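You operate a simulated robot arm through the tools that you are given. There is no shell and no other tool. Be economical: measure what you need, move in short steps, check, and stop when the job is done.

Carry out the task below with a simulated two-armed robot. There is one attempt and no reset: what you move stays moved.

TASK
Take the dish cloth from the fridge worktop and lay it out flat on the hob worktop.

Only the result counts: the job must be done as asked and must still hold three seconds after the hand-in. Knocking over, shifting, dropping, spilling or breaking anything else fails it. Flat cloth is picked up by pressing the open fingertips on it (5 to 10 N) and closing them slowly along it; thin cloth reads only 2 to 8 mm in the jaws.

THE ROBOT
Two 7-joint arms with two-finger parallel grippers on one trunk, on a base that drives. Base frame: it is fixed to the floor where the robot stands at the start and does not move with it; the origin is under the middle of the robot, x ahead of it, y to its left, z up. Readings come in cm, rad, newtons and seconds.
The left shoulder is at the start at [7, 16.4, 135.7], the right one opposite. Places, roughly: hob worktop [-100, 100, 90]. Payload 3.43 kg a hand.
The TCP of each hand is the grasp point between the finger pads, 3.4 cm short of the fingertips. In the tool frame z runs along the fingers and y along their closing line. The gripper opens to 12.8 cm. The fingers are 2.4 cm wide and 1.2 cm thick; the gripper's body (4.8 by 13 cm) begins 9.6 cm behind the TCP.
Orientation is that of the tool frame in the base frame, as a unit quaternion [w, x, y, z]. With the fingers straight down and closing along the base's y, the tool's x points along the base's -x, its y along +y and its z along -z.

THE INTERFACE
- The arms move only by the tool drive_tool. It takes "left_targets", "right_targets" or both (then of equal length, played together; a hand with none holds still); each is a list of rows, each a list of 7 numbers: the gripper command, from -1 (shut) to 1 (fully open), values between in proportion, then the shift along the tool's x, y, z in units of 40 mm (1.0 is 40 mm), then the turn, a rotation vector about the tool's x, y, z in units of 4 degrees (1.0 is 4 degrees). In form: [[claw, dx, dy, dz, wx, wy, wz], ...]. A call has 1 to 10 rows; each row shifts and turns the commanded pose from where the row before left it, along the tool's axes as they then stand. A call with a number of a shift or a turn outside -1 to 1 is refused whole. Each row takes 0.2 s and may step no farther than 5 cm and 0.15 rad from the row before; otherwise, or with a gripper value out of range, the whole call is refused. A pose out of reach is approached as far as the arm can. The call stops where the force on the tool passes 40 N (or 10 N more than at its start, if that is more) or the arm is blocked; 0.2 s more then pass. The fingers move at their own pace (about 15.3 cm/s each) and stop on an object; they squeeze with about 31 N. The grip force told is the motor's: it shows also when the fingers shut on nothing. Time passes only in rows, and 0.2 s behind the last, so rows that do not move let the fingers close. It gives the time, the measured TCP pose, the force on the tool (base axes), the opening and the grip force at its end, in the units of the frame above (readings bear some noise).
- Cameras (640 x 400 px; columns grow to the right, rows downward): "scene" is now at [7.7, 5.64, 157.02]; the picture's right is [0.87, -0.49, -0.00], its down [-0.44, -0.78, -0.44] and it looks along [0.22, 0.38, -0.90] (base axes); focal length 214 px, centre (320, 200). "left" rides on the left gripper at [7.6, 1.1, -16] in its tool frame; the picture's right is [-0.15, 0.99, 0.00], its down [-0.88, -0.13, -0.46] and it looks along [-0.45, -0.07, 0.89] (tool axes); focal length 234 px, centre (320, 200). "right" rides on the right gripper at [7.6, -1.1, -16] in its tool frame; the picture's right is [0.15, 0.99, 0.00], its down [-0.88, 0.13, -0.46] and it looks along [-0.45, 0.07, 0.89] (tool axes); focal length 234 px, centre (320, 200).
- get_image(camera): a new picture of that camera. The clock stands still meanwhile.
- move_column(by): slides the trunk up (or, below 0, down) by that many cm; the arms and the scene camera ride with it, the base frame stays. It gives what a move gives, with no picture.
- drive_base(legs): drives the robot by 1 to 6 legs, each [ahead, left, turn to the left] in cm, cm and rad, along the robot's own axes; the way and the turn of a leg run together, so that a leg with both is an arc; at most 150 cm and 3.142 rad a leg. The arms and the cameras ride along, it lands a little off, and it stops where it bumps. It gives what a move gives.
- pan_tilt(pan, tilt): turns the head with the scene camera to pan (to the left, within 1.501 rad either way) and tilt (down, from -0.506 to 1.204), counted from straight ahead of the robot. It gives what a move gives.
- locate(camera, pixels): for up to 12 pixels [column, row] of the newest picture of that camera ("zoom" is the newest enlarged one), the place [x, y, z] in the base frame of the surface seen there, good to about 0.2 cm, but the place of the scene camera against the robot may be out by one fixed shift of up to 2.5 cm in any direction. The clock stands still meanwhile.
- close_up(camera, box): a new picture of the part [left, top, right, bottom] of that camera's present view, enlarged. The clock stands still meanwhile.
- job_done(): hands the job in; it is judged then, once.

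Go step by step. Measure first, check grasps and placings, and put right what went wrong. The budget is 80 turns and 58 pictures, counting those below and the enlarged ones. Unless the task says otherwise, let go and move clear before handing in, and close with one line.

The tools are called after "Emit:" as a command line: name --argument value ..., lists and objects as JSON in quotes. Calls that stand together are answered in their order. drive_tool: Moves the arms, as the interface text tells. Its arguments: {"type":"object","properties":{"left_targets":{"type":"array"},"right_targets":{"type":"array"}},"required":[]} The other tools are called the same way: move_column (by) slides the trunk up or down; drive_base (legs) drives the base; pan_tilt (pan, tilt) turns the head that bears the scene camera; get_image (camera) takes a picture; locate (camera, pixels) gives the place of the surface under pixels of a picture; close_up (camera, box) takes an enlarged picture of a part of a camera's view; job_done () hands the job in.

At the start:

```text
time_s: 0.0
left_tool_pos: [61.6, 29.87, 115.14]
left_orientation: [0.0, 0.0, 1.0, -0.001]
left_contact_force: [0.0, 1.1, -0.6]
left_opening: 12.82
left_gripper_force: 0.0
right_tool_pos: [69.23, -23.77, 102.43]
right_orientation: [0.003, 0.012, 1.0, -0.011]
right_contact_force: [-0.8, 2.3, -1.3]
right_opening: 12.7
right_gripper_force: 0.1
trunk travel left (down, up): [-83.8, 10.2]
robot x, y, heading: [0.2, 0.08, -0.004]
head pan, tilt: [1.056, 1.115]
```

scene: 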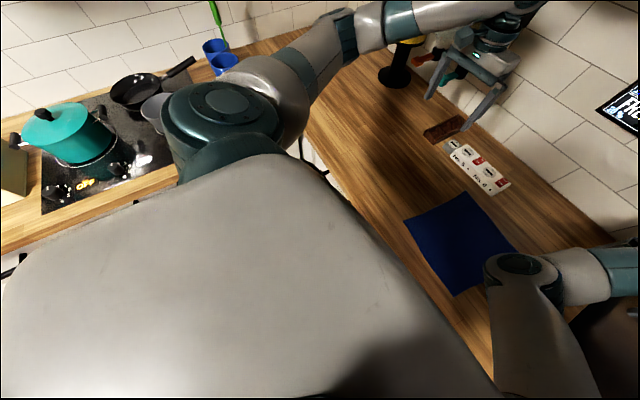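
right: 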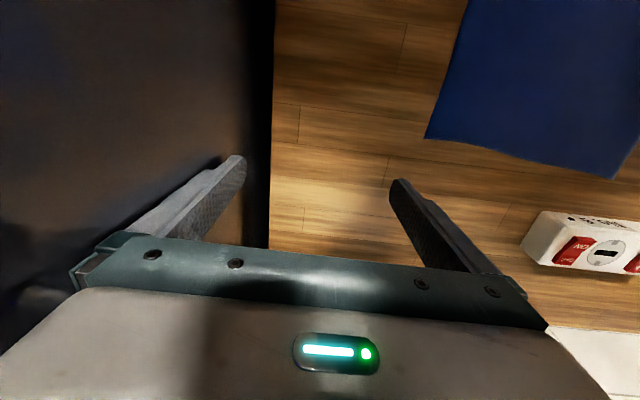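
left: 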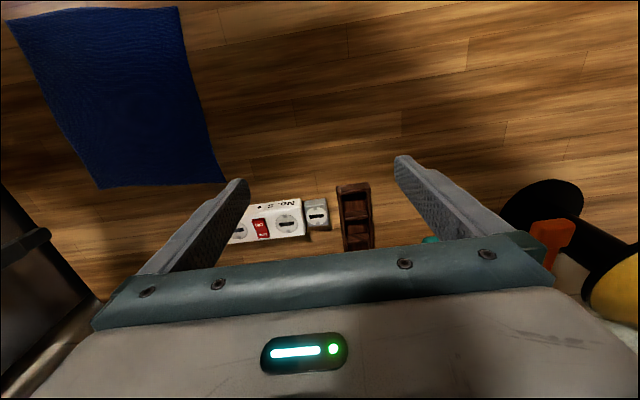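

The cloth is the dark blue sheet (scene about 460,240; left camera 110,100). I'll look ahead at its corners from the left camera and measure the surroundings.

Emit:
locate --camera "left" --pixels '[[12, 22], [176, 8], [223, 181], [100, 187], [125, 100], [300, 100], [300, 205], [355, 190]]'

Emit:
locate --camera "scene" --pixels '[[405, 221], [465, 194], [516, 250], [455, 295], [460, 240], [300, 160], [350, 210], [70, 150], [220, 70], [20, 230], [250, 60], [150, 185]]'

Emit:
pan_tilt --pan 1.5 --tilt 0.6

Emit:
get_image --camera "scene"

```text
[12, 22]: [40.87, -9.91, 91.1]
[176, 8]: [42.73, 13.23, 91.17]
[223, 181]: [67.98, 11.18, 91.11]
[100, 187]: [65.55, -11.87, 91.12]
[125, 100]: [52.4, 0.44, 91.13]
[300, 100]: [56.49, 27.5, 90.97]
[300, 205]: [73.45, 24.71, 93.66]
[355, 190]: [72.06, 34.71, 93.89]
```

```text
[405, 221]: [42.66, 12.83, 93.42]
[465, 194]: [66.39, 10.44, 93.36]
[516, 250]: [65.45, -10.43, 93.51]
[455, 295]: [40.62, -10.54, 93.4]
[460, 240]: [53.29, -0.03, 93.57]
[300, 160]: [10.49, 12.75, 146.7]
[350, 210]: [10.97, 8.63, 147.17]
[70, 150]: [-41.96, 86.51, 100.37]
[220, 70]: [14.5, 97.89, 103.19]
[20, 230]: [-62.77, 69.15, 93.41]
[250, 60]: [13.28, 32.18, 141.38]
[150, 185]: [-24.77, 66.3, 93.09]
```

```text
time_s: 0.9
left_tool_pos: [61.55, 30.04, 114.99]
left_orientation: [0.0, 0.0, 1.0, -0.001]
left_contact_force: [-0.2, 0.1, 0.0]
left_opening: 12.8
left_gripper_force: 0.0
right_tool_pos: [69.27, -24.08, 102.43]
right_orientation: [0.004, 0.015, 1.0, -0.012]
right_contact_force: [-0.2, 6.9, -1.1]
right_opening: 12.42
right_gripper_force: 0.0
trunk travel left (down, up): [-83.8, 10.2]
robot x, y, heading: [0.11, -0.31, -0.002]
head pan, tilt: [1.499, 0.6]
```

```text
54 pictures are left
```

scene: 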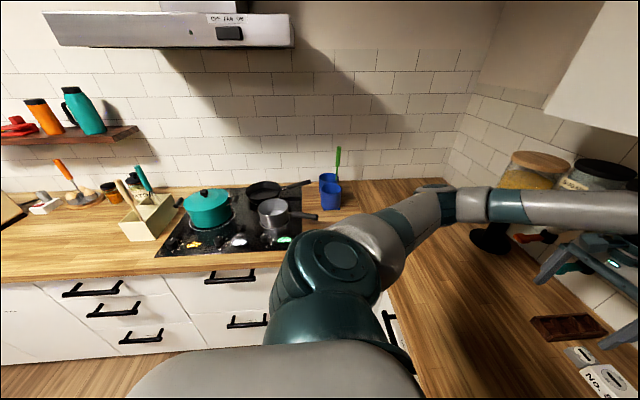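

The left view shows hob worktop left of the hob (60,230) with box, jars and a board; the right gripper also feels 6.9 N in y, touching the fridge. I'll measure the hob worktop and its objects, and bring the right hand off the fridge.

Emit:
locate --camera "scene" --pixels '[[10, 265], [5, 240], [60, 230], [120, 265], [150, 232], [100, 210], [65, 198], [40, 208], [12, 215], [165, 245], [200, 240], [320, 205]]'

Emit:
drive_tool --right_targets '[[1, 0, 0.75, 0, 0, 0, 0], [1, 0, 0.75, -0.5, 0, 0, 0]]'

Emit:
close_up --camera "scene" --box '[0, 140, 240, 290]'

```text
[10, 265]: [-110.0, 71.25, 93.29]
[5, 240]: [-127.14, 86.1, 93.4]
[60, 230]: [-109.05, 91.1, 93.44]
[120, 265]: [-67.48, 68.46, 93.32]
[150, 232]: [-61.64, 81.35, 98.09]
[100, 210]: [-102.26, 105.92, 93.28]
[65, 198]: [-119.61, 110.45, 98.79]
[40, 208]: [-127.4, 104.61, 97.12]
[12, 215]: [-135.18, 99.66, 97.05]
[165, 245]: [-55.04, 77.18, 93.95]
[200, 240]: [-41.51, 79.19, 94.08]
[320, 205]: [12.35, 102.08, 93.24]
```

```text
time_s: 1.5
left_tool_pos: [61.67, 30.02, 114.95]
left_orientation: [-0.001, 0.001, 1.0, -0.001]
left_contact_force: [-0.7, -0.1, -0.3]
left_opening: 12.81
left_gripper_force: 0.0
right_tool_pos: [71.36, -19.93, 104.06]
right_orientation: [0.01, 0.023, 1.0, -0.018]
right_contact_force: [-0.4, 1.1, 0.0]
right_opening: 12.8
right_gripper_force: 0.0
right hand out of reach, approached as far as the arm can: row 2
trunk travel left (down, up): [-83.8, 10.2]
robot x, y, heading: [0.1, 0.07, 0.001]
head pan, tilt: [1.499, 0.6]
```

```text
2.67 times, centred on (120, 215) of scene
```

zoom: 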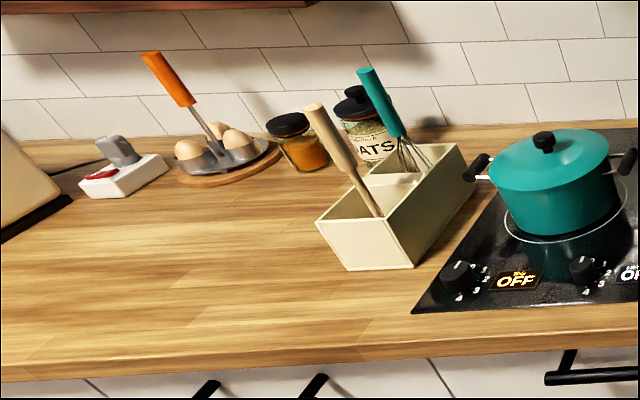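

The free strip on the hob worktop lies between the socket/board and the cream box (zoom 180,250). I'll measure its borders.

Emit:
locate --camera "zoom" --pixels '[[318, 226], [345, 268], [410, 266], [20, 362], [400, 350], [72, 200], [5, 240], [85, 195], [165, 170], [230, 185], [310, 172], [200, 260]]'

Emit:
pan_tilt --pan 0.0 --tilt 0.9

Emit:
get_image --camera "scene"

```text
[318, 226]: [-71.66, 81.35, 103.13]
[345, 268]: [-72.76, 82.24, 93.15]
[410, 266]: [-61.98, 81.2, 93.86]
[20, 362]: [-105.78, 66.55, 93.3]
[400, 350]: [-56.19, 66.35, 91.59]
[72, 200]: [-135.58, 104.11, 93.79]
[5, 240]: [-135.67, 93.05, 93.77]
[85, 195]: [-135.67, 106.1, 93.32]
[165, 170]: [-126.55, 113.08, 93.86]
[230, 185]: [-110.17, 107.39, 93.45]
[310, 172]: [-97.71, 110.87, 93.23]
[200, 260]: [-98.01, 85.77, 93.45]
```

```text
time_s: 3.1
left_tool_pos: [61.62, 30.02, 115.05]
left_orientation: [0.0, 0.0, 1.0, 0.0]
left_contact_force: [0.1, 0.5, -0.4]
left_opening: 12.81
left_gripper_force: 0.1
right_tool_pos: [71.21, -20.05, 103.82]
right_orientation: [0.008, 0.023, 1.0, -0.019]
right_contact_force: [0.0, 0.1, -0.1]
right_opening: 12.79
right_gripper_force: 0.1
trunk travel left (down, up): [-83.8, 10.2]
robot x, y, heading: [-0.2, 0.26, -0.002]
head pan, tilt: [0.0, 0.901]
```

```text
52 pictures are left
```

scene: 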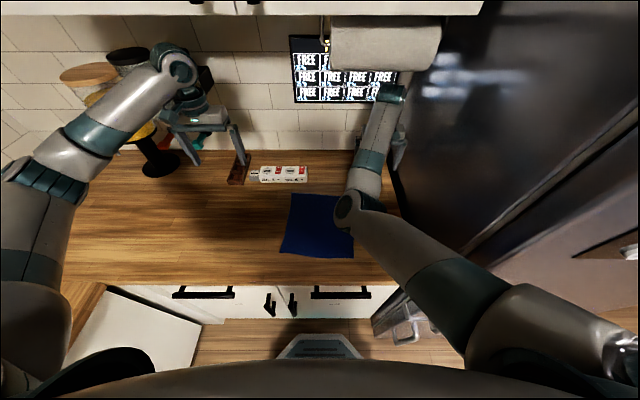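

The cloth lies at x 41–68, y -12–13 and the free patch on the hob worktop centres near (-93, 85). I'll bring both hands over the cloth's near corners, then turn them to close along x.

Emit:
drive_tool --left_targets '[[1, 0.53, -0.61, 0, 0, 0, 0], [1, 0.53, -0.61, 0, 0, 0, 0], [1, 0.53, -0.61, 0, 0, 0, 0], [1, 0.53, -0.61, 0, 0, 0, 0], [1, 0.53, -0.61, 0, 0, 0, 0], [1, 0.53, -0.61, 0, 0, 0, 0], [1, 0.53, -0.61, 0, 0, 0, 0], [1, 0.53, -0.61, 0, 0, 0, 0]]' --right_targets '[[1, 0.84, 0.37, -0.1, 0, 0, 0], [1, 0.84, 0.37, -0.1, 0, 0, 0], [1, 0.84, 0.37, -0.1, 0, 0, 0], [1, 0.84, 0.37, -0.1, 0, 0, 0], [1, 0.84, 0.37, -0.1, 0, 0, 0], [1, 0.84, 0.37, -0.1, 0, 0, 0], [1, 0.84, 0.37, -0.1, 0, 0, 0], [1, 0.84, 0.37, -0.1, 0, 0, 0]]'

Emit:
drive_tool --left_targets '[[1, 0, 0, 0, 0, 0, 1], [1, 0, 0, 0, 0, 0, 1], [1, 0, 0, 0, 0, 0, 1], [1, 0, 0, 0, 0, 0, 1], [1, 0, 0, 0, 0, 0, 1], [1, 0, 0, 0, 0, 0, 1], [1, 0, 0, 0, 0, 0, 1], [1, 0, 0, 0, 0, 0, 1], [1, 0, 0, 0, 0, 0, 1], [1, 0, 0, 0, 0, 0, 1]]' --right_targets '[[1, 0, 0, 0, 0, 0, -1], [1, 0, 0, 0, 0, 0, -1], [1, 0, 0, 0, 0, 0, -1], [1, 0, 0, 0, 0, 0, -1], [1, 0, 0, 0, 0, 0, -1], [1, 0, 0, 0, 0, 0, -1], [1, 0, 0, 0, 0, 0, -1], [1, 0, 0, 0, 0, 0, -1], [1, 0, 0, 0, 0, 0, -1], [1, 0, 0, 0, 0, 0, -1]]'

Emit:
get_image --camera "scene"

```text
time_s: 4.6
left_tool_pos: [47.92, 14.38, 115.09]
left_orientation: [0.001, 0.0, 1.0, 0.0]
left_contact_force: [0.2, -0.2, 0.2]
left_opening: 12.79
left_gripper_force: 0.0
right_tool_pos: [65.85, -20.01, 95.24]
right_orientation: [0.039, 0.054, 0.996, -0.059]
right_contact_force: [-3.3, 0.3, 9.2]
right_opening: 12.75
right_gripper_force: 0.2
right hand out of reach, approached as far as the arm can: row 1, 2, 3, 4, 5, 6, 7
trunk travel left (down, up): [-83.8, 10.2]
robot x, y, heading: [-0.24, -0.01, -0.001]
head pan, tilt: [0.0, 0.901]
stopped in row 7 (right hand): the force on the tool passed its limit (the readings are from after the stop); the commanded pose is now the measured one
```

```text
time_s: 6.5
left_tool_pos: [48.07, 14.35, 114.87]
left_orientation: [0.0, 0.283, 0.959, 0.0]
left_contact_force: [0.5, 0.5, 0.0]
left_opening: 12.79
left_gripper_force: 0.1
right_tool_pos: [66.01, -19.39, 95.4]
right_orientation: [0.023, -0.23, 0.971, -0.065]
right_contact_force: [1.5, 4.1, 5.1]
right_opening: 12.82
right_gripper_force: 0.0
trunk travel left (down, up): [-83.8, 10.2]
robot x, y, heading: [0.03, 0.05, -0.001]
head pan, tilt: [0.0, 0.901]
stopped in row 9 (right hand): the force on the tool passed its limit (the readings are from after the stop); the commanded pose is now the measured one
```

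```text
51 pictures are left
```

scene: 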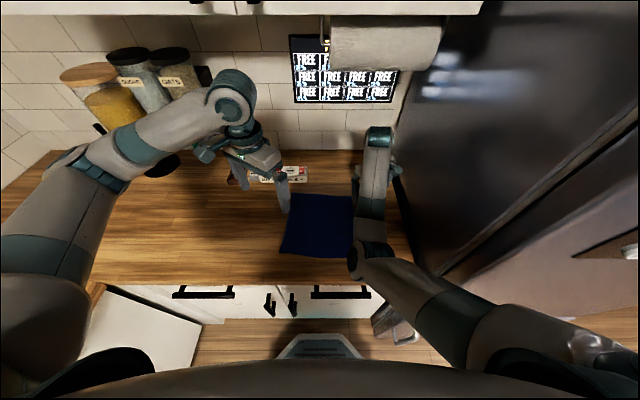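

The right hand got stuck (measured 66,-19.4, fingertips resting on the wood at z≈92) and is reported out of reach. I'll lift it straight up and look at its arm.

Emit:
drive_tool --right_targets '[[1, 0, 0, -0.6, 0, 0, 0], [1, 0, 0, -0.6, 0, 0, 0], [1, 0, 0, -0.6, 0, 0, 0], [1, 0, 0, -0.6, 0, 0, 0]]'

Emit:
get_image --camera "right"

Emit:
locate --camera "scene" --pixels '[[366, 258], [375, 135], [370, 180], [450, 290], [372, 215], [460, 250], [330, 270], [240, 165]]'

```text
time_s: 7.5
left_tool_pos: [48.0, 14.42, 115.1]
left_orientation: [0.0, 0.283, 0.959, 0.0]
left_contact_force: [0.1, 0.0, 0.6]
left_opening: 12.8
left_gripper_force: 0.1
right_tool_pos: [68.24, -24.29, 102.31]
right_orientation: [0.014, -0.206, 0.974, -0.094]
right_contact_force: [-7.6, 8.8, -2.8]
right_opening: 12.16
right_gripper_force: 0.0
right hand out of reach, approached as far as the arm can: row 2, 3, 4
trunk travel left (down, up): [-83.8, 10.2]
robot x, y, heading: [0.03, 0.13, -0.0]
head pan, tilt: [0.0, 0.901]
```

```text
50 pictures are left
```

right: 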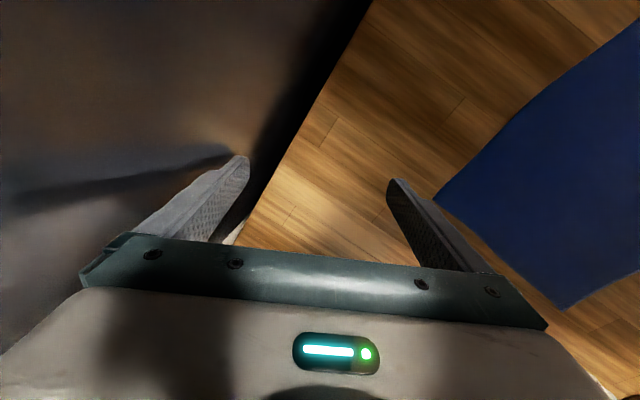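

```text
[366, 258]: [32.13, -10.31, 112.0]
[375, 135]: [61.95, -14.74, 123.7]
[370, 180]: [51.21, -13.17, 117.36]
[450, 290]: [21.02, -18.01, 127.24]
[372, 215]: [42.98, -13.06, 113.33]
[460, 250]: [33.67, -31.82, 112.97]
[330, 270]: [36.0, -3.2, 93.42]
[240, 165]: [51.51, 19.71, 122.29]
```

The right arm is in an awkward elbow-in posture and its finger rubs the fridge again (8.8 N). I'll shift the base left off the fridge and back out of the worktop to unfold the right arm in free space.

Emit:
drive_base --legs '[[0, 6, 0], [-45, 0, 0]]'

Emit:
drive_tool --right_targets '[[1, 0, 0, 0, 0, 0, 1], [1, 0, 0, 0, 0, 0, 1], [1, 0, 0, 0, 0, 0, 1], [1, 0, 0, 0, 0, 0, 1], [1, 0, 0, 0, 0, 0, 1], [1, 0, 0, 0, 0, 0, 1]]'

Emit:
get_image --camera "scene"

```text
time_s: 10.8
left_tool_pos: [3.19, 20.22, 115.05]
left_orientation: [-0.001, 0.284, 0.959, 0.0]
left_contact_force: [0.4, 0.1, -0.8]
left_opening: 12.79
left_gripper_force: 0.0
right_tool_pos: [23.56, -18.57, 102.54]
right_orientation: [0.018, -0.206, 0.974, -0.089]
right_contact_force: [-0.2, 0.1, 0.3]
right_opening: 12.8
right_gripper_force: 0.1
trunk travel left (down, up): [-83.8, 10.2]
robot x, y, heading: [-44.87, 5.71, -0.002]
head pan, tilt: [0.0, 0.901]
```

```text
time_s: 12.2
left_tool_pos: [3.08, 20.2, 114.97]
left_orientation: [0.0, 0.284, 0.959, 0.0]
left_contact_force: [-0.2, 0.2, 0.3]
left_opening: 12.8
left_gripper_force: 0.1
right_tool_pos: [23.39, -20.05, 102.64]
right_orientation: [0.036, 0.011, 0.995, -0.094]
right_contact_force: [-0.3, 0.0, 0.7]
right_opening: 12.82
right_gripper_force: 0.1
trunk travel left (down, up): [-83.8, 10.2]
robot x, y, heading: [-45.06, 6.06, -0.005]
head pan, tilt: [0.0, 0.901]
```

```text
49 pictures are left
```

scene: 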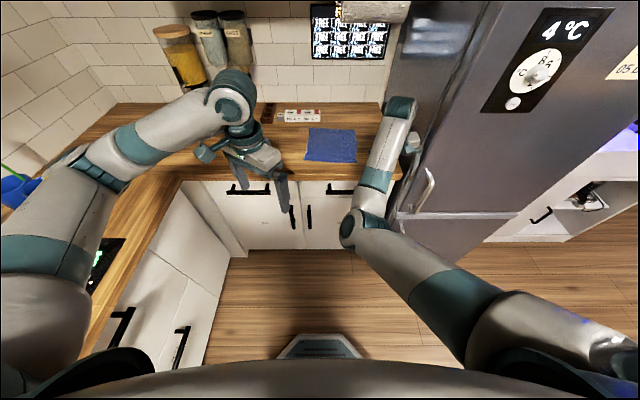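

Both hands are free of the worktop now. I'll try drawing the right hand back toward the robot and up to see how its arm refolds.

Emit:
drive_tool --right_targets '[[1, 0.8, 0, 0, 0, 0, 0], [1, 0.8, 0, 0, 0, 0, 0], [1, 0.8, 0, 0, 0, 0, 0], [1, 0.8, 0, 0, 0, 0, 0], [1, 0.8, 0, 0, 0, 0, 0], [1, 0.8, 0, 0, 0, 0, 0]]'

Emit:
drive_tool --right_targets '[[1, 0, 0.8, 0, 0, 0, 0], [1, 0, 0.8, 0, 0, 0, 0], [1, 0, 0, -0.5, 0, 0, 0], [1, 0, 0, -0.5, 0, 0, 0]]'

Emit:
get_image --camera "scene"

```text
time_s: 13.6
left_tool_pos: [3.01, 20.21, 115.07]
left_orientation: [0.0, 0.284, 0.959, 0.0]
left_contact_force: [0.1, -0.2, -0.2]
left_opening: 12.79
left_gripper_force: 0.1
right_tool_pos: [11.15, -30.23, 98.86]
right_orientation: [0.053, 0.04, 0.987, -0.145]
right_contact_force: [0.3, 0.5, -0.1]
right_opening: 12.79
right_gripper_force: 0.1
right hand out of reach, approached as far as the arm can: row 2, 3, 4, 5, 6
trunk travel left (down, up): [-83.8, 10.2]
robot x, y, heading: [-44.82, 5.62, 0.0]
head pan, tilt: [0.0, 0.901]
stopped in row 6 (right hand): the arm was blocked; the commanded pose is now the measured one
```

```text
time_s: 14.7
left_tool_pos: [3.05, 20.18, 115.0]
left_orientation: [0.0, 0.285, 0.958, 0.0]
left_contact_force: [-0.2, 0.2, -0.4]
left_opening: 12.83
left_gripper_force: 0.1
right_tool_pos: [10.81, -30.61, 101.71]
right_orientation: [0.047, 0.07, 0.975, -0.207]
right_contact_force: [0.4, 0.3, 0.5]
right_opening: 12.79
right_gripper_force: 0.2
trunk travel left (down, up): [-83.8, 10.2]
robot x, y, heading: [-44.96, 5.78, -0.003]
head pan, tilt: [0.0, 0.901]
stopped in row 4 (right hand): the arm was blocked; the commanded pose is now the measured one
```

```text
48 pictures are left
```

scene: 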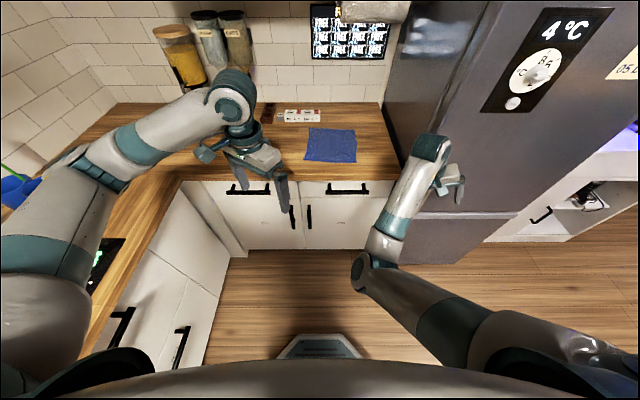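

The right arm keeps the elbow in and the tool tilted outward ~24°. I'll level the tool while raising it, to see which directions are free.

Emit:
drive_tool --right_targets '[[1, 0, 0, -0.6, -1, 0, 0], [1, 0, 0, -0.6, -1, 0, 0], [1, 0, 0, -0.6, -1, 0, 0], [1, 0, 0, -0.6, -1, 0, 0], [1, 0, 0, -0.6, -1, 0, 0], [1, 0, 0, -0.6, -1, 0, 0]]'

Emit:
drive_tool --right_targets '[[1, 0, 0, 0, 0, 0, -1], [1, 0, 0, 0, 0, 0, -1], [1, 0, 0, 0, 0, 0, -1], [1, 0, 0, 0, 0, 0, -1], [1, 0, 0, 0, 0, 0, -1], [1, 0, 0, 0, 0, 0, -1], [1, 0, 0, 0, 0, 0, -1], [1, 0, 0, 0, 0, 0, -1], [1, 0, 0, 0, 0, 0, -1], [1, 0, 0, 0, 0, 0, -1]]'

Emit:
get_image --camera "scene"

```text
time_s: 16.1
left_tool_pos: [3.19, 20.25, 115.03]
left_orientation: [0.001, 0.284, 0.959, -0.001]
left_contact_force: [-0.2, -0.2, 0.4]
left_opening: 12.79
left_gripper_force: 0.1
right_tool_pos: [12.87, -32.44, 113.03]
right_orientation: [0.061, 0.057, 0.997, 0.003]
right_contact_force: [-0.8, -0.1, 0.0]
right_opening: 12.76
right_gripper_force: 0.1
right hand out of reach, approached as far as the arm can: row 2, 3, 4, 5, 6
trunk travel left (down, up): [-83.8, 10.2]
robot x, y, heading: [-44.99, 5.9, -0.003]
head pan, tilt: [0.0, 0.901]
```

```text
time_s: 18.3
left_tool_pos: [2.99, 20.32, 115.06]
left_orientation: [0.0, 0.284, 0.959, 0.0]
left_contact_force: [0.5, -0.6, 0.7]
left_opening: 12.8
left_gripper_force: 0.1
right_tool_pos: [12.86, -32.49, 113.2]
right_orientation: [0.057, -0.288, 0.956, -0.019]
right_contact_force: [0.0, 0.8, 0.0]
right_opening: 12.78
right_gripper_force: 0.1
trunk travel left (down, up): [-83.8, 10.2]
robot x, y, heading: [-44.9, 6.14, -0.007]
head pan, tilt: [0.0, 0.901]
```

```text
47 pictures are left
```

scene: 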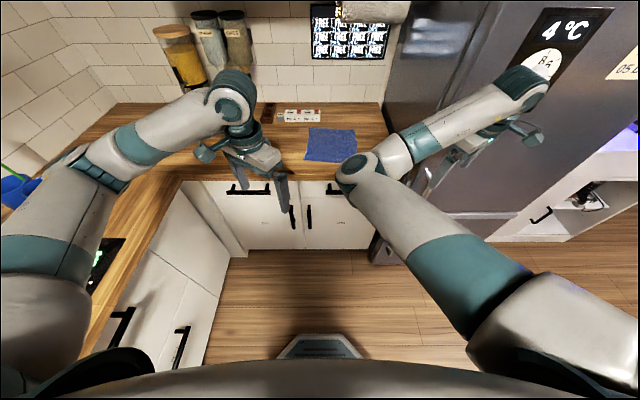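

The elbow is now raised with the hand swung out. I'll carry the hand inward (+y) to see whether the elbow swings out on the way.

Emit:
drive_tool --right_targets '[[1, -0.47, 0.71, 0, 0, 0, 0], [1, -0.47, 0.71, 0, 0, 0, 0], [1, -0.47, 0.71, 0, 0, 0, 0], [1, -0.47, 0.71, 0, 0, 0, 0], [1, -0.47, 0.71, 0, 0, 0, 0], [1, -0.47, 0.71, 0, 0, 0, 0], [1, -0.47, 0.71, 0, 0, 0, 0]]'

Emit:
get_image --camera "scene"

```text
time_s: 19.9
left_tool_pos: [3.12, 20.25, 115.02]
left_orientation: [-0.001, 0.284, 0.959, -0.001]
left_contact_force: [0.7, -0.4, 0.4]
left_opening: 12.79
left_gripper_force: 0.1
right_tool_pos: [23.71, -22.18, 108.66]
right_orientation: [0.058, -0.285, 0.956, -0.02]
right_contact_force: [0.1, 0.1, 0.0]
right_opening: 12.78
right_gripper_force: 0.0
right hand out of reach, approached as far as the arm can: row 1, 2, 3, 4, 5, 6, 7
trunk travel left (down, up): [-83.8, 10.2]
robot x, y, heading: [-44.89, 6.13, -0.01]
head pan, tilt: [0.0, 0.901]
```

```text
46 pictures are left
```

scene: 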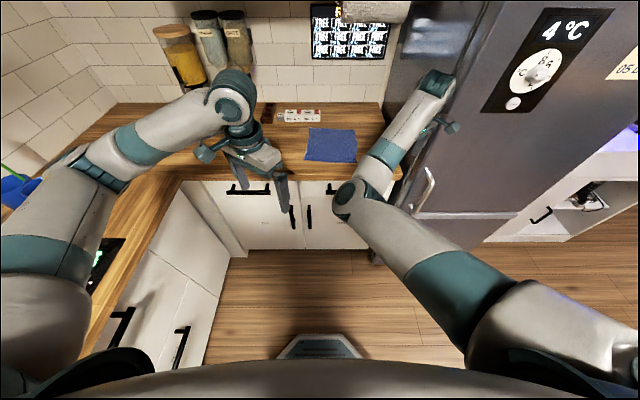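

The right arm works tool-down only around 66–70 cm ahead, ~20–28 cm to its side, and that is enough: I can hold the hands there and let base and trunk do the moving. I'll level the right tool and finish turning both hands to close along x.

Emit:
drive_tool --left_targets '[[1, 0, 0, 0, 0, 0, 0], [1, 0, 0, 0, 0, 0, 0], [1, 0, 0, 0, 0, 0, 1], [1, 0, 0, 0, 0, 0, 1], [1, 0, 0, 0, 0, 0, 1], [1, 0, 0, 0, 0, 0, 1], [1, 0, 0, 0, 0, 0, 1], [1, 0, 0, 0, 0, 0, 1], [1, 0, 0, 0, 0, 0, 1]]' --right_targets '[[1, 0, 0, 0, -0.48, 0.73, 0], [1, 0, 0, 0, -0.48, 0.73, 0], [1, 0, 0, 0, 0, 0, -1], [1, 0, 0, 0, 0, 0, -1], [1, 0, 0, 0, 0, 0, -1], [1, 0, 0, 0, 0, 0, -1], [1, 0, 0, 0, 0, 0, -1], [1, 0, 0, 0, 0, 0, -1], [1, 0, 0, 0, 0, 0, -1]]'

Emit:
drive_tool --left_targets '[[1, 0, 0, 0, 0, 0, 1], [1, 0, 0, 0, 0, 0, 1], [1, 0, 0, 0, 0, 0, 1], [1, 0, 0, 0, 0, 0, 1], [1, 0, 0, 0, 0, 0, 1], [1, 0, 0, 0, 0, 0, 1], [1, 0, 0, 0, 0, 0, 1]]' --right_targets '[[1, 0, 0, 0, 0, 0, -1], [1, 0, 0, 0, 0, 0, -1], [1, 0, 0, 0, 0, 0, -1], [1, 0, 0, 0, 0, 0, -1], [1, 0, 0, 0, 0, 0, -1], [1, 0, 0, 0, 0, 0, -1], [1, 0, 0, 0, 0, 0, -1]]'

Emit:
get_image --camera "scene"

```text
time_s: 21.9
left_tool_pos: [3.06, 20.21, 115.09]
left_orientation: [0.0, 0.508, 0.861, -0.001]
left_contact_force: [0.2, -0.2, -0.3]
left_opening: 12.82
left_gripper_force: 0.0
right_tool_pos: [23.7, -22.3, 108.6]
right_orientation: [-0.002, -0.511, 0.86, -0.002]
right_contact_force: [-0.6, -0.5, 0.9]
right_opening: 12.8
right_gripper_force: 0.1
trunk travel left (down, up): [-83.8, 10.2]
robot x, y, heading: [-44.89, 5.96, -0.002]
head pan, tilt: [0.0, 0.901]
```

```text
time_s: 23.5
left_tool_pos: [3.23, 20.27, 115.01]
left_orientation: [0.0, 0.701, 0.713, 0.001]
left_contact_force: [0.1, -0.3, 1.0]
left_opening: 12.83
left_gripper_force: 0.0
right_tool_pos: [23.8, -22.22, 108.6]
right_orientation: [-0.002, -0.703, 0.711, 0.0]
right_contact_force: [-0.6, 0.6, 0.0]
right_opening: 12.83
right_gripper_force: 0.1
trunk travel left (down, up): [-83.8, 10.2]
robot x, y, heading: [-44.73, 5.92, -0.001]
head pan, tilt: [0.0, 0.901]
```

```text
45 pictures are left
```

scene: 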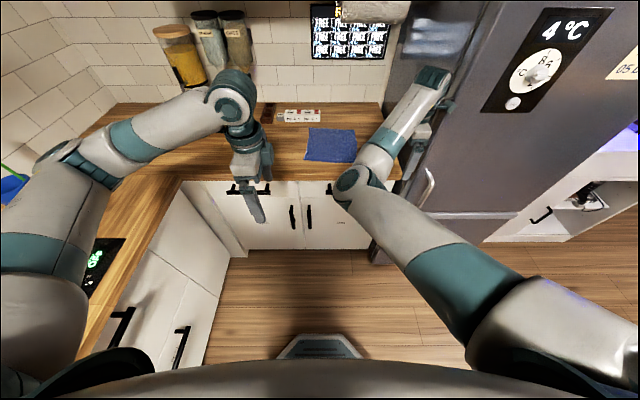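

Both tools now point down and close along x, without reach complaints. I'll test moving the right hand inward and the left hand forward to their working places.

Emit:
drive_tool --left_targets '[[1, 0, 0.85, 0, 0, 0, 0], [1, 0, 0.85, 0, 0, 0, 0], [1, 0, 0.85, 0, 0, 0, 0], [1, 0, 0.85, 0, 0, 0, 0], [1, 0, 0.85, 0, 0, 0, 0]]' --right_targets '[[1, -0.5, 0, 0, 0, 0, 0], [1, -0.5, 0, 0, 0, 0, 0], [1, -0.5, 0, 0, 0, 0, 0], [1, -0.5, 0, 0, 0, 0, 0], [1, -0.5, 0, 0, 0, 0, 0]]'

```text
time_s: 24.7
left_tool_pos: [20.15, 20.64, 115.12]
left_orientation: [0.0, 0.701, 0.713, 0.0]
left_contact_force: [-0.6, 0.2, -0.2]
left_opening: 12.8
left_gripper_force: 0.0
right_tool_pos: [27.52, -14.23, 106.69]
right_orientation: [-0.002, -0.703, 0.711, -0.001]
right_contact_force: [0.1, 0.0, -0.1]
right_opening: 12.79
right_gripper_force: 0.1
right hand out of reach, approached as far as the arm can: row 1, 2, 3, 4, 5
trunk travel left (down, up): [-83.8, 10.2]
robot x, y, heading: [-44.83, 5.67, -0.002]
head pan, tilt: [0.0, 0.901]
```

The right hand stays reachable when kept ~72+ cm ahead. I'll set right at 74 ahead/-19 and left at 75 ahead/0 relative to the robot, then drive so these sit over the near cloth corners.

Emit:
drive_tool --left_targets '[[1, -0.63, 0.42, 0.35, 0, 0, 0.1], [1, -0.63, 0.42, 0.35, 0, 0, 0.1], [1, -0.63, 0.42, 0.35, 0, 0, 0.1], [1, -0.63, 0.42, 0.35, 0, 0, 0], [1, -0.63, 0.42, 0.35, 0, 0, 0], [1, -0.63, 0.42, 0.35, 0, 0, 0]]' --right_targets '[[1, 0, -0.25, 0, 0, 0, 0], [1, -0.25, -0.25, 0, 0, 0, 0], [1, 0, 0, 0, 0, 0, 0], [1, 0, 0, 0, 0, 0, 0], [1, 0, 0, 0, 0, 0, 0], [1, 0, 0, 0, 0, 0, 0]]'

Emit:
drive_base --legs '[[0, 5.2, 0], [14.3, 0, 0]]'

Emit:
get_image --camera "scene"

Emit:
get_image --camera "right"

Emit:
get_image --camera "left"

```text
time_s: 26.1
left_tool_pos: [30.23, 5.5, 106.59]
left_orientation: [-0.001, 0.708, 0.706, 0.001]
left_contact_force: [-0.8, -0.9, 0.6]
left_opening: 12.8
left_gripper_force: 0.1
right_tool_pos: [29.52, -13.31, 106.7]
right_orientation: [-0.001, -0.704, 0.711, -0.001]
right_contact_force: [1.0, 0.2, 0.4]
right_opening: 12.79
right_gripper_force: 0.0
trunk travel left (down, up): [-83.8, 10.2]
robot x, y, heading: [-45.01, 5.46, -0.0]
head pan, tilt: [0.0, 0.901]
```

```text
time_s: 28.0
left_tool_pos: [44.3, 10.83, 106.64]
left_orientation: [0.001, 0.708, 0.706, 0.001]
left_contact_force: [0.1, -0.4, 0.2]
left_opening: 12.79
left_gripper_force: 0.0
right_tool_pos: [43.39, -8.05, 106.86]
right_orientation: [-0.001, -0.703, 0.711, -0.001]
right_contact_force: [-0.7, 0.1, 0.8]
right_opening: 12.8
right_gripper_force: 0.1
trunk travel left (down, up): [-83.8, 10.2]
robot x, y, heading: [-30.69, 10.94, -0.004]
head pan, tilt: [0.0, 0.901]
```

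```text
44 pictures are left
```

scene: 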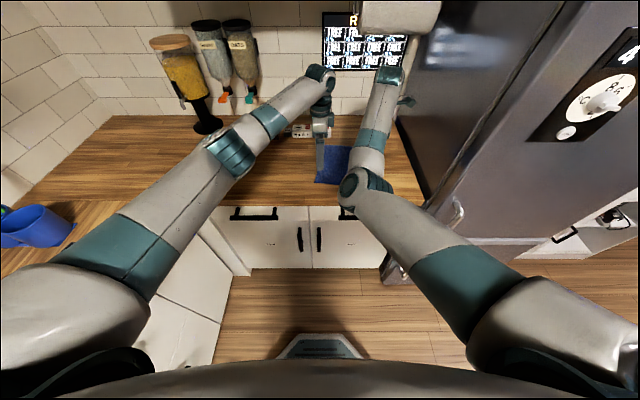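

```text
43 pictures are left
```

right: 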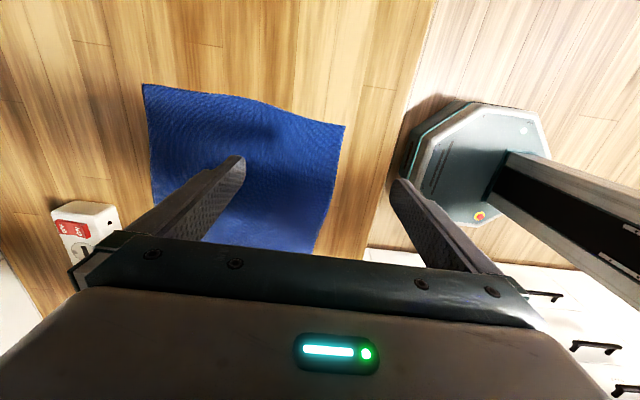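

```text
42 pictures are left
```

left: 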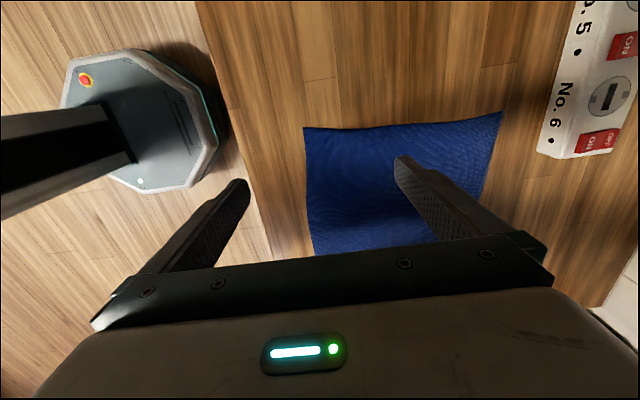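

Wrist views show the cloth: near edge at right px (344,125)–(315,250) and left px (303,128)–(312,250). I'll measure the near edge, the worktop lip and the wood height.

Emit:
locate --camera "right" --pixels '[[342, 127], [332, 180], [314, 245], [145, 87], [365, 150], [395, 150], [355, 220]]'

Emit:
locate --camera "left" --pixels '[[306, 130], [308, 180], [314, 245], [500, 114], [245, 120], [280, 160], [487, 190]]'

```text
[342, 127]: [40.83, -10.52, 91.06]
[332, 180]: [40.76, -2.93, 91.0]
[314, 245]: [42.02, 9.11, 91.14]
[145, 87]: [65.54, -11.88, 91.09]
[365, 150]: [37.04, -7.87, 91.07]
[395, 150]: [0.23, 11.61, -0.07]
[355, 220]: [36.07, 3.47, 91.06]
```

```text
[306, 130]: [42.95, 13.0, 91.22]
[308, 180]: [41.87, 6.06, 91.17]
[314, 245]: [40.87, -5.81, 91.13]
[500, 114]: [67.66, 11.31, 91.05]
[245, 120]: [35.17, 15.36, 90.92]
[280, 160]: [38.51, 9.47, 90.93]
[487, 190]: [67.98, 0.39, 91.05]
```

Near edge runs from (40.8,-10.5) to (43,13) at z 91.1; worktop lip at x≈35. I'll narrow the jaws to ~3.5 cm, nudge so both fingertips land on cloth, and lower the trunk 10 cm.

Emit:
drive_tool --left_targets '[[-0.45, 0, 0.33, 0, 0, 0, 0], [-0.45, 0, 0, 0, 0, 0, 0]]' --right_targets '[[-0.45, 0, -0.12, 0, 0, 0, 0], [-0.45, 0, 0, 0, 0, 0, 0]]'

Emit:
move_column --by -10

Emit:
get_image --camera "left"

Emit:
get_image --camera "right"

```text
time_s: 28.6
left_tool_pos: [45.65, 11.04, 106.69]
left_orientation: [0.0, 0.708, 0.706, 0.0]
left_contact_force: [-0.2, -0.9, -0.1]
left_opening: 3.53
left_gripper_force: 0.1
right_tool_pos: [44.14, -8.1, 106.8]
right_orientation: [-0.003, -0.704, 0.711, -0.002]
right_contact_force: [-0.4, 0.1, -0.1]
right_opening: 3.51
right_gripper_force: 0.1
trunk travel left (down, up): [-83.8, 10.2]
robot x, y, heading: [-30.9, 11.27, -0.005]
head pan, tilt: [0.0, 0.901]
```

```text
time_s: 29.9
left_tool_pos: [45.64, 10.83, 96.54]
left_orientation: [0.0, 0.708, 0.706, 0.0]
left_contact_force: [-0.1, -0.2, 0.1]
left_opening: 3.51
left_gripper_force: 0.1
right_tool_pos: [44.12, -8.07, 96.81]
right_orientation: [-0.002, -0.703, 0.711, -0.001]
right_contact_force: [0.0, 1.4, -0.2]
right_opening: 3.47
right_gripper_force: 0.1
trunk travel left (down, up): [-73.8, 20.2]
robot x, y, heading: [-30.99, 11.09, -0.007]
head pan, tilt: [0.0, 0.901]
```

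```text
41 pictures are left
```

left: 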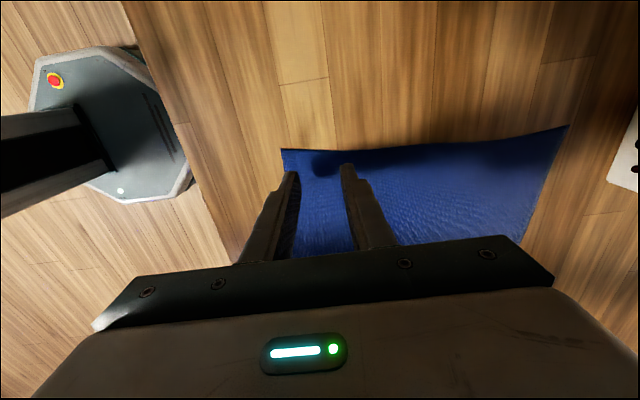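

```text
40 pictures are left
```

right: 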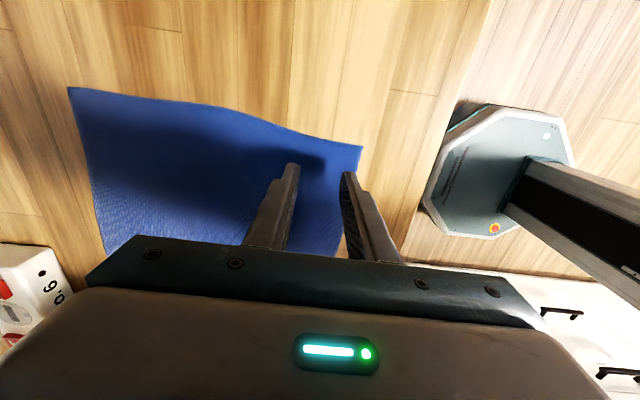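

Both jaws straddle cloth just inside the near edge. I'll descend to contact in small steps and read force.

Emit:
drive_tool --left_targets '[[-0.45, 0, 0, 0.25, 0, 0, 0], [-0.45, 0, 0, 0.25, 0, 0, 0], [-0.45, 0, 0, 0.05, 0, 0, 0]]' --right_targets '[[-0.45, 0, 0, 0.28, 0, 0, 0], [-0.45, 0, 0, 0.28, 0, 0, 0], [-0.45, 0, 0, 0.05, 0, 0, 0]]'

```text
time_s: 30.7
left_tool_pos: [45.79, 10.89, 94.55]
left_orientation: [0.002, 0.708, 0.706, 0.001]
left_contact_force: [2.0, -0.2, 6.0]
left_opening: 3.46
left_gripper_force: 0.1
right_tool_pos: [44.1, -8.1, 94.62]
right_orientation: [-0.001, -0.704, 0.71, -0.003]
right_contact_force: [2.3, -0.2, 11.8]
right_opening: 3.45
right_gripper_force: 0.1
trunk travel left (down, up): [-73.8, 20.2]
robot x, y, heading: [-31.23, 11.28, -0.002]
head pan, tilt: [0.0, 0.901]
```

Contact is made at 6 N and 12 N. I'll close slowly along the cloth, easing the right hand slightly.

Emit:
drive_tool --left_targets '[[-0.52, 0, 0, 0.01, 0, 0, 0], [-0.59, 0, 0, 0, 0, 0, 0], [-0.66, 0, 0, 0, 0, 0, 0], [-0.73, 0, 0, 0, 0, 0, 0], [-0.8, 0, 0, 0, 0, 0, 0], [-0.87, 0, 0, 0, 0, 0, 0], [-0.94, 0, 0, 0, 0, 0, 0], [-1, 0, 0, 0, 0, 0, 0], [-1, 0, 0, 0, 0, 0, 0]]' --right_targets '[[-0.52, 0, 0, -0.01, 0, 0, 0], [-0.59, 0, 0, 0, 0, 0, 0], [-0.66, 0, 0, 0, 0, 0, 0], [-0.73, 0, 0, 0, 0, 0, 0], [-0.8, 0, 0, 0, 0, 0, 0], [-0.87, 0, 0, 0, 0, 0, 0], [-0.94, 0, 0, 0, 0, 0, 0], [-1, 0, 0, 0, 0, 0, 0], [-1, 0, 0, 0, 0, 0, 0]]'

Emit:
get_image --camera "left"

Emit:
get_image --camera "right"

```text
time_s: 32.7
left_tool_pos: [45.56, 10.89, 94.54]
left_orientation: [0.002, 0.708, 0.706, 0.001]
left_contact_force: [-0.9, -0.6, 8.0]
left_opening: 0.0
left_gripper_force: 31.0
right_tool_pos: [43.92, -7.99, 94.53]
right_orientation: [-0.001, -0.703, 0.711, -0.003]
right_contact_force: [-0.1, 0.8, 18.3]
right_opening: 0.05
right_gripper_force: 30.5
trunk travel left (down, up): [-73.8, 20.2]
robot x, y, heading: [-30.92, 10.6, -0.003]
head pan, tilt: [0.0, 0.901]
```

```text
39 pictures are left
```

left: 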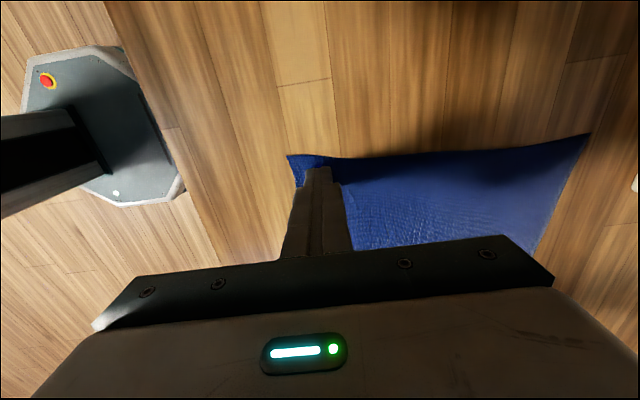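

```text
38 pictures are left
```

right: 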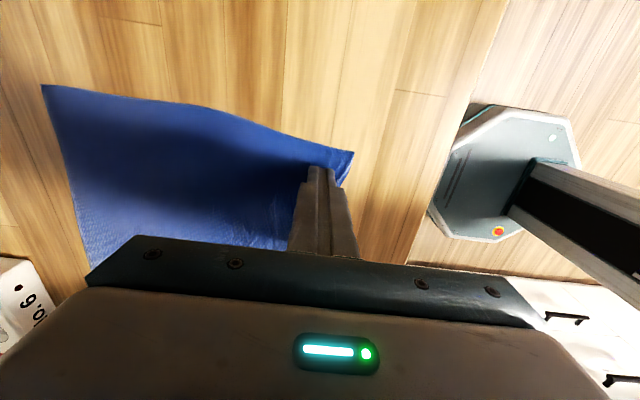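

The openings read 0.0/0.05, so probably no cloth in the jaws. I'll lift 3 cm to check.

Emit:
drive_tool --left_targets '[[-1, 0, 0, -0.4, 0, 0, 0], [-1, 0, 0, -0.4, 0, 0, 0]]' --right_targets '[[-1, 0, 0, -0.4, 0, 0, 0], [-1, 0, 0, -0.4, 0, 0, 0]]'

Emit:
get_image --camera "left"

Emit:
get_image --camera "right"

```text
time_s: 33.3
left_tool_pos: [45.66, 10.88, 97.6]
left_orientation: [0.001, 0.708, 0.706, 0.0]
left_contact_force: [0.1, -0.4, 1.1]
left_opening: 0.0
left_gripper_force: 31.1
right_tool_pos: [43.97, -8.02, 97.59]
right_orientation: [-0.002, -0.703, 0.711, -0.001]
right_contact_force: [-0.3, -0.4, -0.4]
right_opening: 0.0
right_gripper_force: 30.9
trunk travel left (down, up): [-73.8, 20.2]
robot x, y, heading: [-30.77, 11.13, -0.004]
head pan, tilt: [0.0, 0.901]
```

```text
37 pictures are left
```

left: 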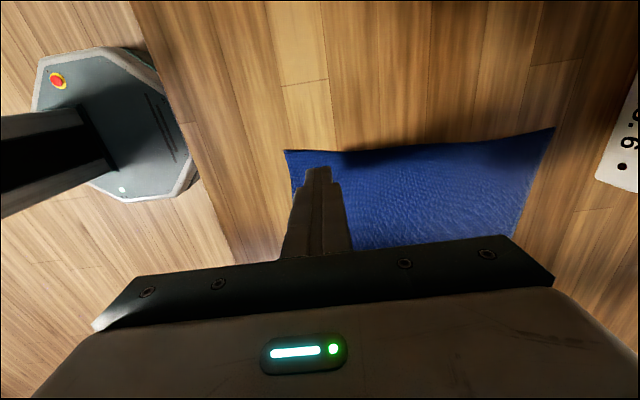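

```text
36 pictures are left
```

right: 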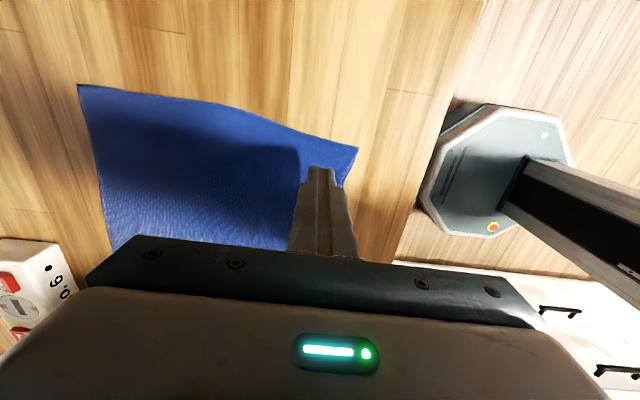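

It was a miss: the cloth stayed flat. I'll retry with a wider 6 cm span, a bit farther in, about 9 N and slower closing.

Emit:
drive_tool --left_targets '[[-0.06, 0, 0.3, 0, 0, 0, 0], [-0.06, 0, 0, 0, 0, 0, 0], [-0.06, 0, 0, 0.35, 0, 0, 0], [-0.06, 0, 0, 0.35, 0, 0, 0], [-0.06, 0, 0, 0.1, 0, 0, 0]]' --right_targets '[[-0.06, 0, -0.3, 0, 0, 0, 0], [-0.06, 0, 0, 0, 0, 0, 0], [-0.06, 0, 0, 0.35, 0, 0, 0], [-0.06, 0, 0, 0.35, 0, 0, 0], [-0.06, 0, 0, 0.08, 0, 0, 0]]'

Emit:
drive_tool --left_targets '[[-0.11, 0, 0, 0.01, 0, 0, 0], [-0.16, 0, 0, 0, 0, 0, 0], [-0.21, 0, 0, 0, 0, 0, 0], [-0.26, 0, 0, 0, 0, 0, 0], [-0.31, 0, 0, 0, 0, 0, 0], [-0.36, 0, 0, 0, 0, 0, 0], [-0.41, 0, 0, 0, 0, 0, 0], [-0.46, 0, 0, 0, 0, 0, 0]]' --right_targets '[[-0.11, 0, 0, 0, 0, 0, 0], [-0.16, 0, 0, 0, 0, 0, 0], [-0.21, 0, 0, 0, 0, 0, 0], [-0.26, 0, 0, 0, 0, 0, 0], [-0.31, 0, 0, 0, 0, 0, 0], [-0.36, 0, 0, 0, 0, 0, 0], [-0.41, 0, 0, 0, 0, 0, 0], [-0.46, 0, 0, 0, 0, 0, 0]]'

Emit:
get_image --camera "left"

Emit:
get_image --camera "right"

```text
time_s: 34.5
left_tool_pos: [46.81, 10.84, 94.51]
left_orientation: [0.001, 0.708, 0.706, 0.002]
left_contact_force: [0.9, 0.7, 7.5]
left_opening: 5.97
left_gripper_force: 0.1
right_tool_pos: [45.17, -7.97, 94.39]
right_orientation: [-0.001, -0.703, 0.711, -0.002]
right_contact_force: [0.0, -1.1, 5.5]
right_opening: 5.98
right_gripper_force: 0.1
trunk travel left (down, up): [-73.8, 20.2]
robot x, y, heading: [-30.76, 11.43, -0.003]
head pan, tilt: [0.0, 0.901]
```

```text
time_s: 36.3
left_tool_pos: [46.73, 10.93, 94.63]
left_orientation: [0.002, 0.709, 0.706, -0.001]
left_contact_force: [0.0, -0.5, 16.6]
left_opening: 3.23
left_gripper_force: 0.1
right_tool_pos: [45.19, -8.01, 94.6]
right_orientation: [-0.001, -0.704, 0.711, -0.002]
right_contact_force: [-0.5, -0.4, 3.9]
right_opening: 3.44
right_gripper_force: 0.0
trunk travel left (down, up): [-73.8, 20.2]
robot x, y, heading: [-30.83, 10.86, -0.005]
head pan, tilt: [0.0, 0.901]
```

```text
35 pictures are left
```

left: 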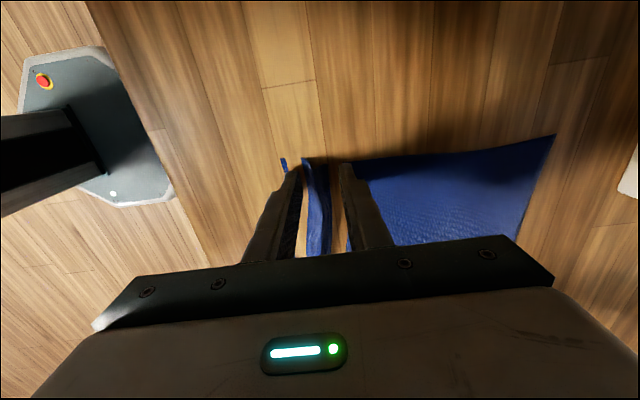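

```text
34 pictures are left
```

right: 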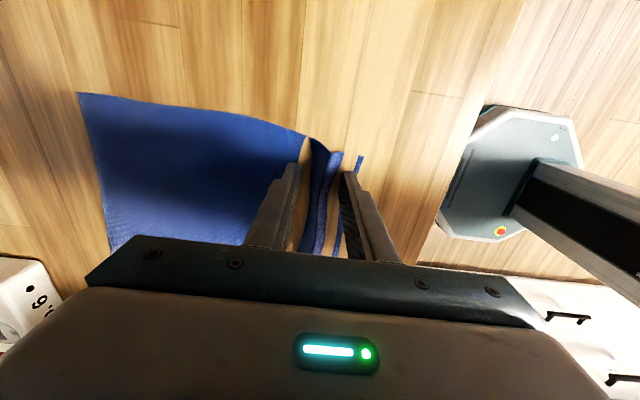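

A cloth ridge is standing between both pairs of fingers (left px 318,200; right px 320,190). I'll keep closing slowly.

Emit:
drive_tool --left_targets '[[-0.51, 0, 0, 0, 0, 0, 0], [-0.56, 0, 0, 0, 0, 0, 0], [-0.62, 0, 0, 0, 0, 0, 0], [-0.68, 0, 0, 0, 0, 0, 0], [-0.74, 0, 0, 0, 0, 0, 0], [-0.8, 0, 0, 0, 0, 0, 0], [-0.86, 0, 0, 0, 0, 0, 0], [-0.93, 0, 0, 0, 0, 0, 0], [-1, 0, 0, 0, 0, 0, 0], [-1, 0, 0, 0, 0, 0, 0]]' --right_targets '[[-0.51, 0, 0, 0.01, 0, 0, 0], [-0.56, 0, 0, 0, 0, 0, 0], [-0.62, 0, 0, 0, 0, 0, 0], [-0.68, 0, 0, 0, 0, 0, 0], [-0.74, 0, 0, 0, 0, 0, 0], [-0.8, 0, 0, 0, 0, 0, 0], [-0.86, 0, 0, 0, 0, 0, 0], [-0.93, 0, 0, 0, 0, 0, 0], [-1, 0, 0, 0, 0, 0, 0], [-1, 0, 0, 0, 0, 0, 0]]'

Emit:
drive_tool --left_targets '[[-1, 0, 0, -0.4, 0, 0, 0], [-1, 0, 0, -0.4, 0, 0, 0]]' --right_targets '[[-1, 0, 0, -0.4, 0, 0, 0], [-1, 0, 0, -0.4, 0, 0, 0]]'

Emit:
get_image --camera "left"

Emit:
get_image --camera "right"

```text
time_s: 38.5
left_tool_pos: [46.88, 10.8, 94.63]
left_orientation: [0.001, 0.708, 0.706, 0.002]
left_contact_force: [-2.0, 0.7, 15.8]
left_opening: 0.24
left_gripper_force: 31.1
right_tool_pos: [44.9, -8.06, 94.63]
right_orientation: [-0.001, -0.704, 0.71, -0.002]
right_contact_force: [-1.9, 0.4, 6.3]
right_opening: 0.27
right_gripper_force: 30.8
trunk travel left (down, up): [-73.8, 20.2]
robot x, y, heading: [-30.49, 11.09, -0.0]
head pan, tilt: [0.0, 0.901]
```

```text
time_s: 39.1
left_tool_pos: [46.59, 10.94, 97.56]
left_orientation: [0.001, 0.709, 0.706, 0.0]
left_contact_force: [-1.0, 0.6, 0.8]
left_opening: 0.26
left_gripper_force: 29.9
right_tool_pos: [45.2, -7.88, 97.66]
right_orientation: [-0.001, -0.703, 0.711, -0.001]
right_contact_force: [-0.2, 0.2, 0.6]
right_opening: 0.28
right_gripper_force: 31.8
trunk travel left (down, up): [-73.8, 20.2]
robot x, y, heading: [-31.05, 10.93, -0.001]
head pan, tilt: [0.0, 0.901]
```

```text
33 pictures are left
```

left: 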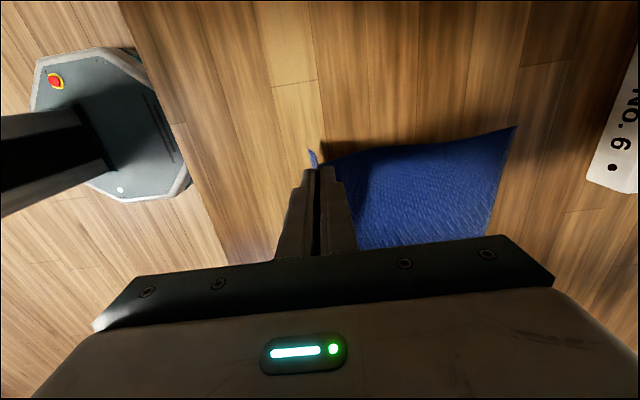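

```text
32 pictures are left
```

right: 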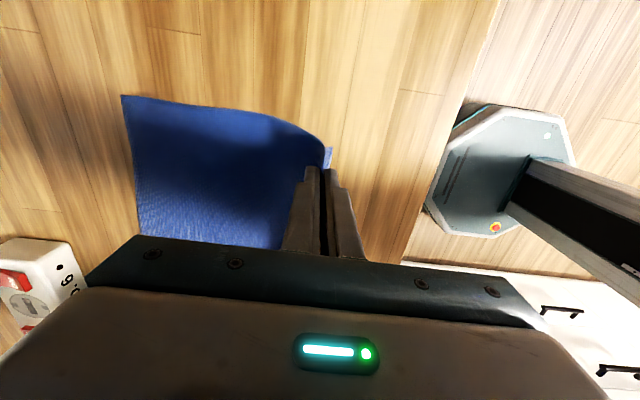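

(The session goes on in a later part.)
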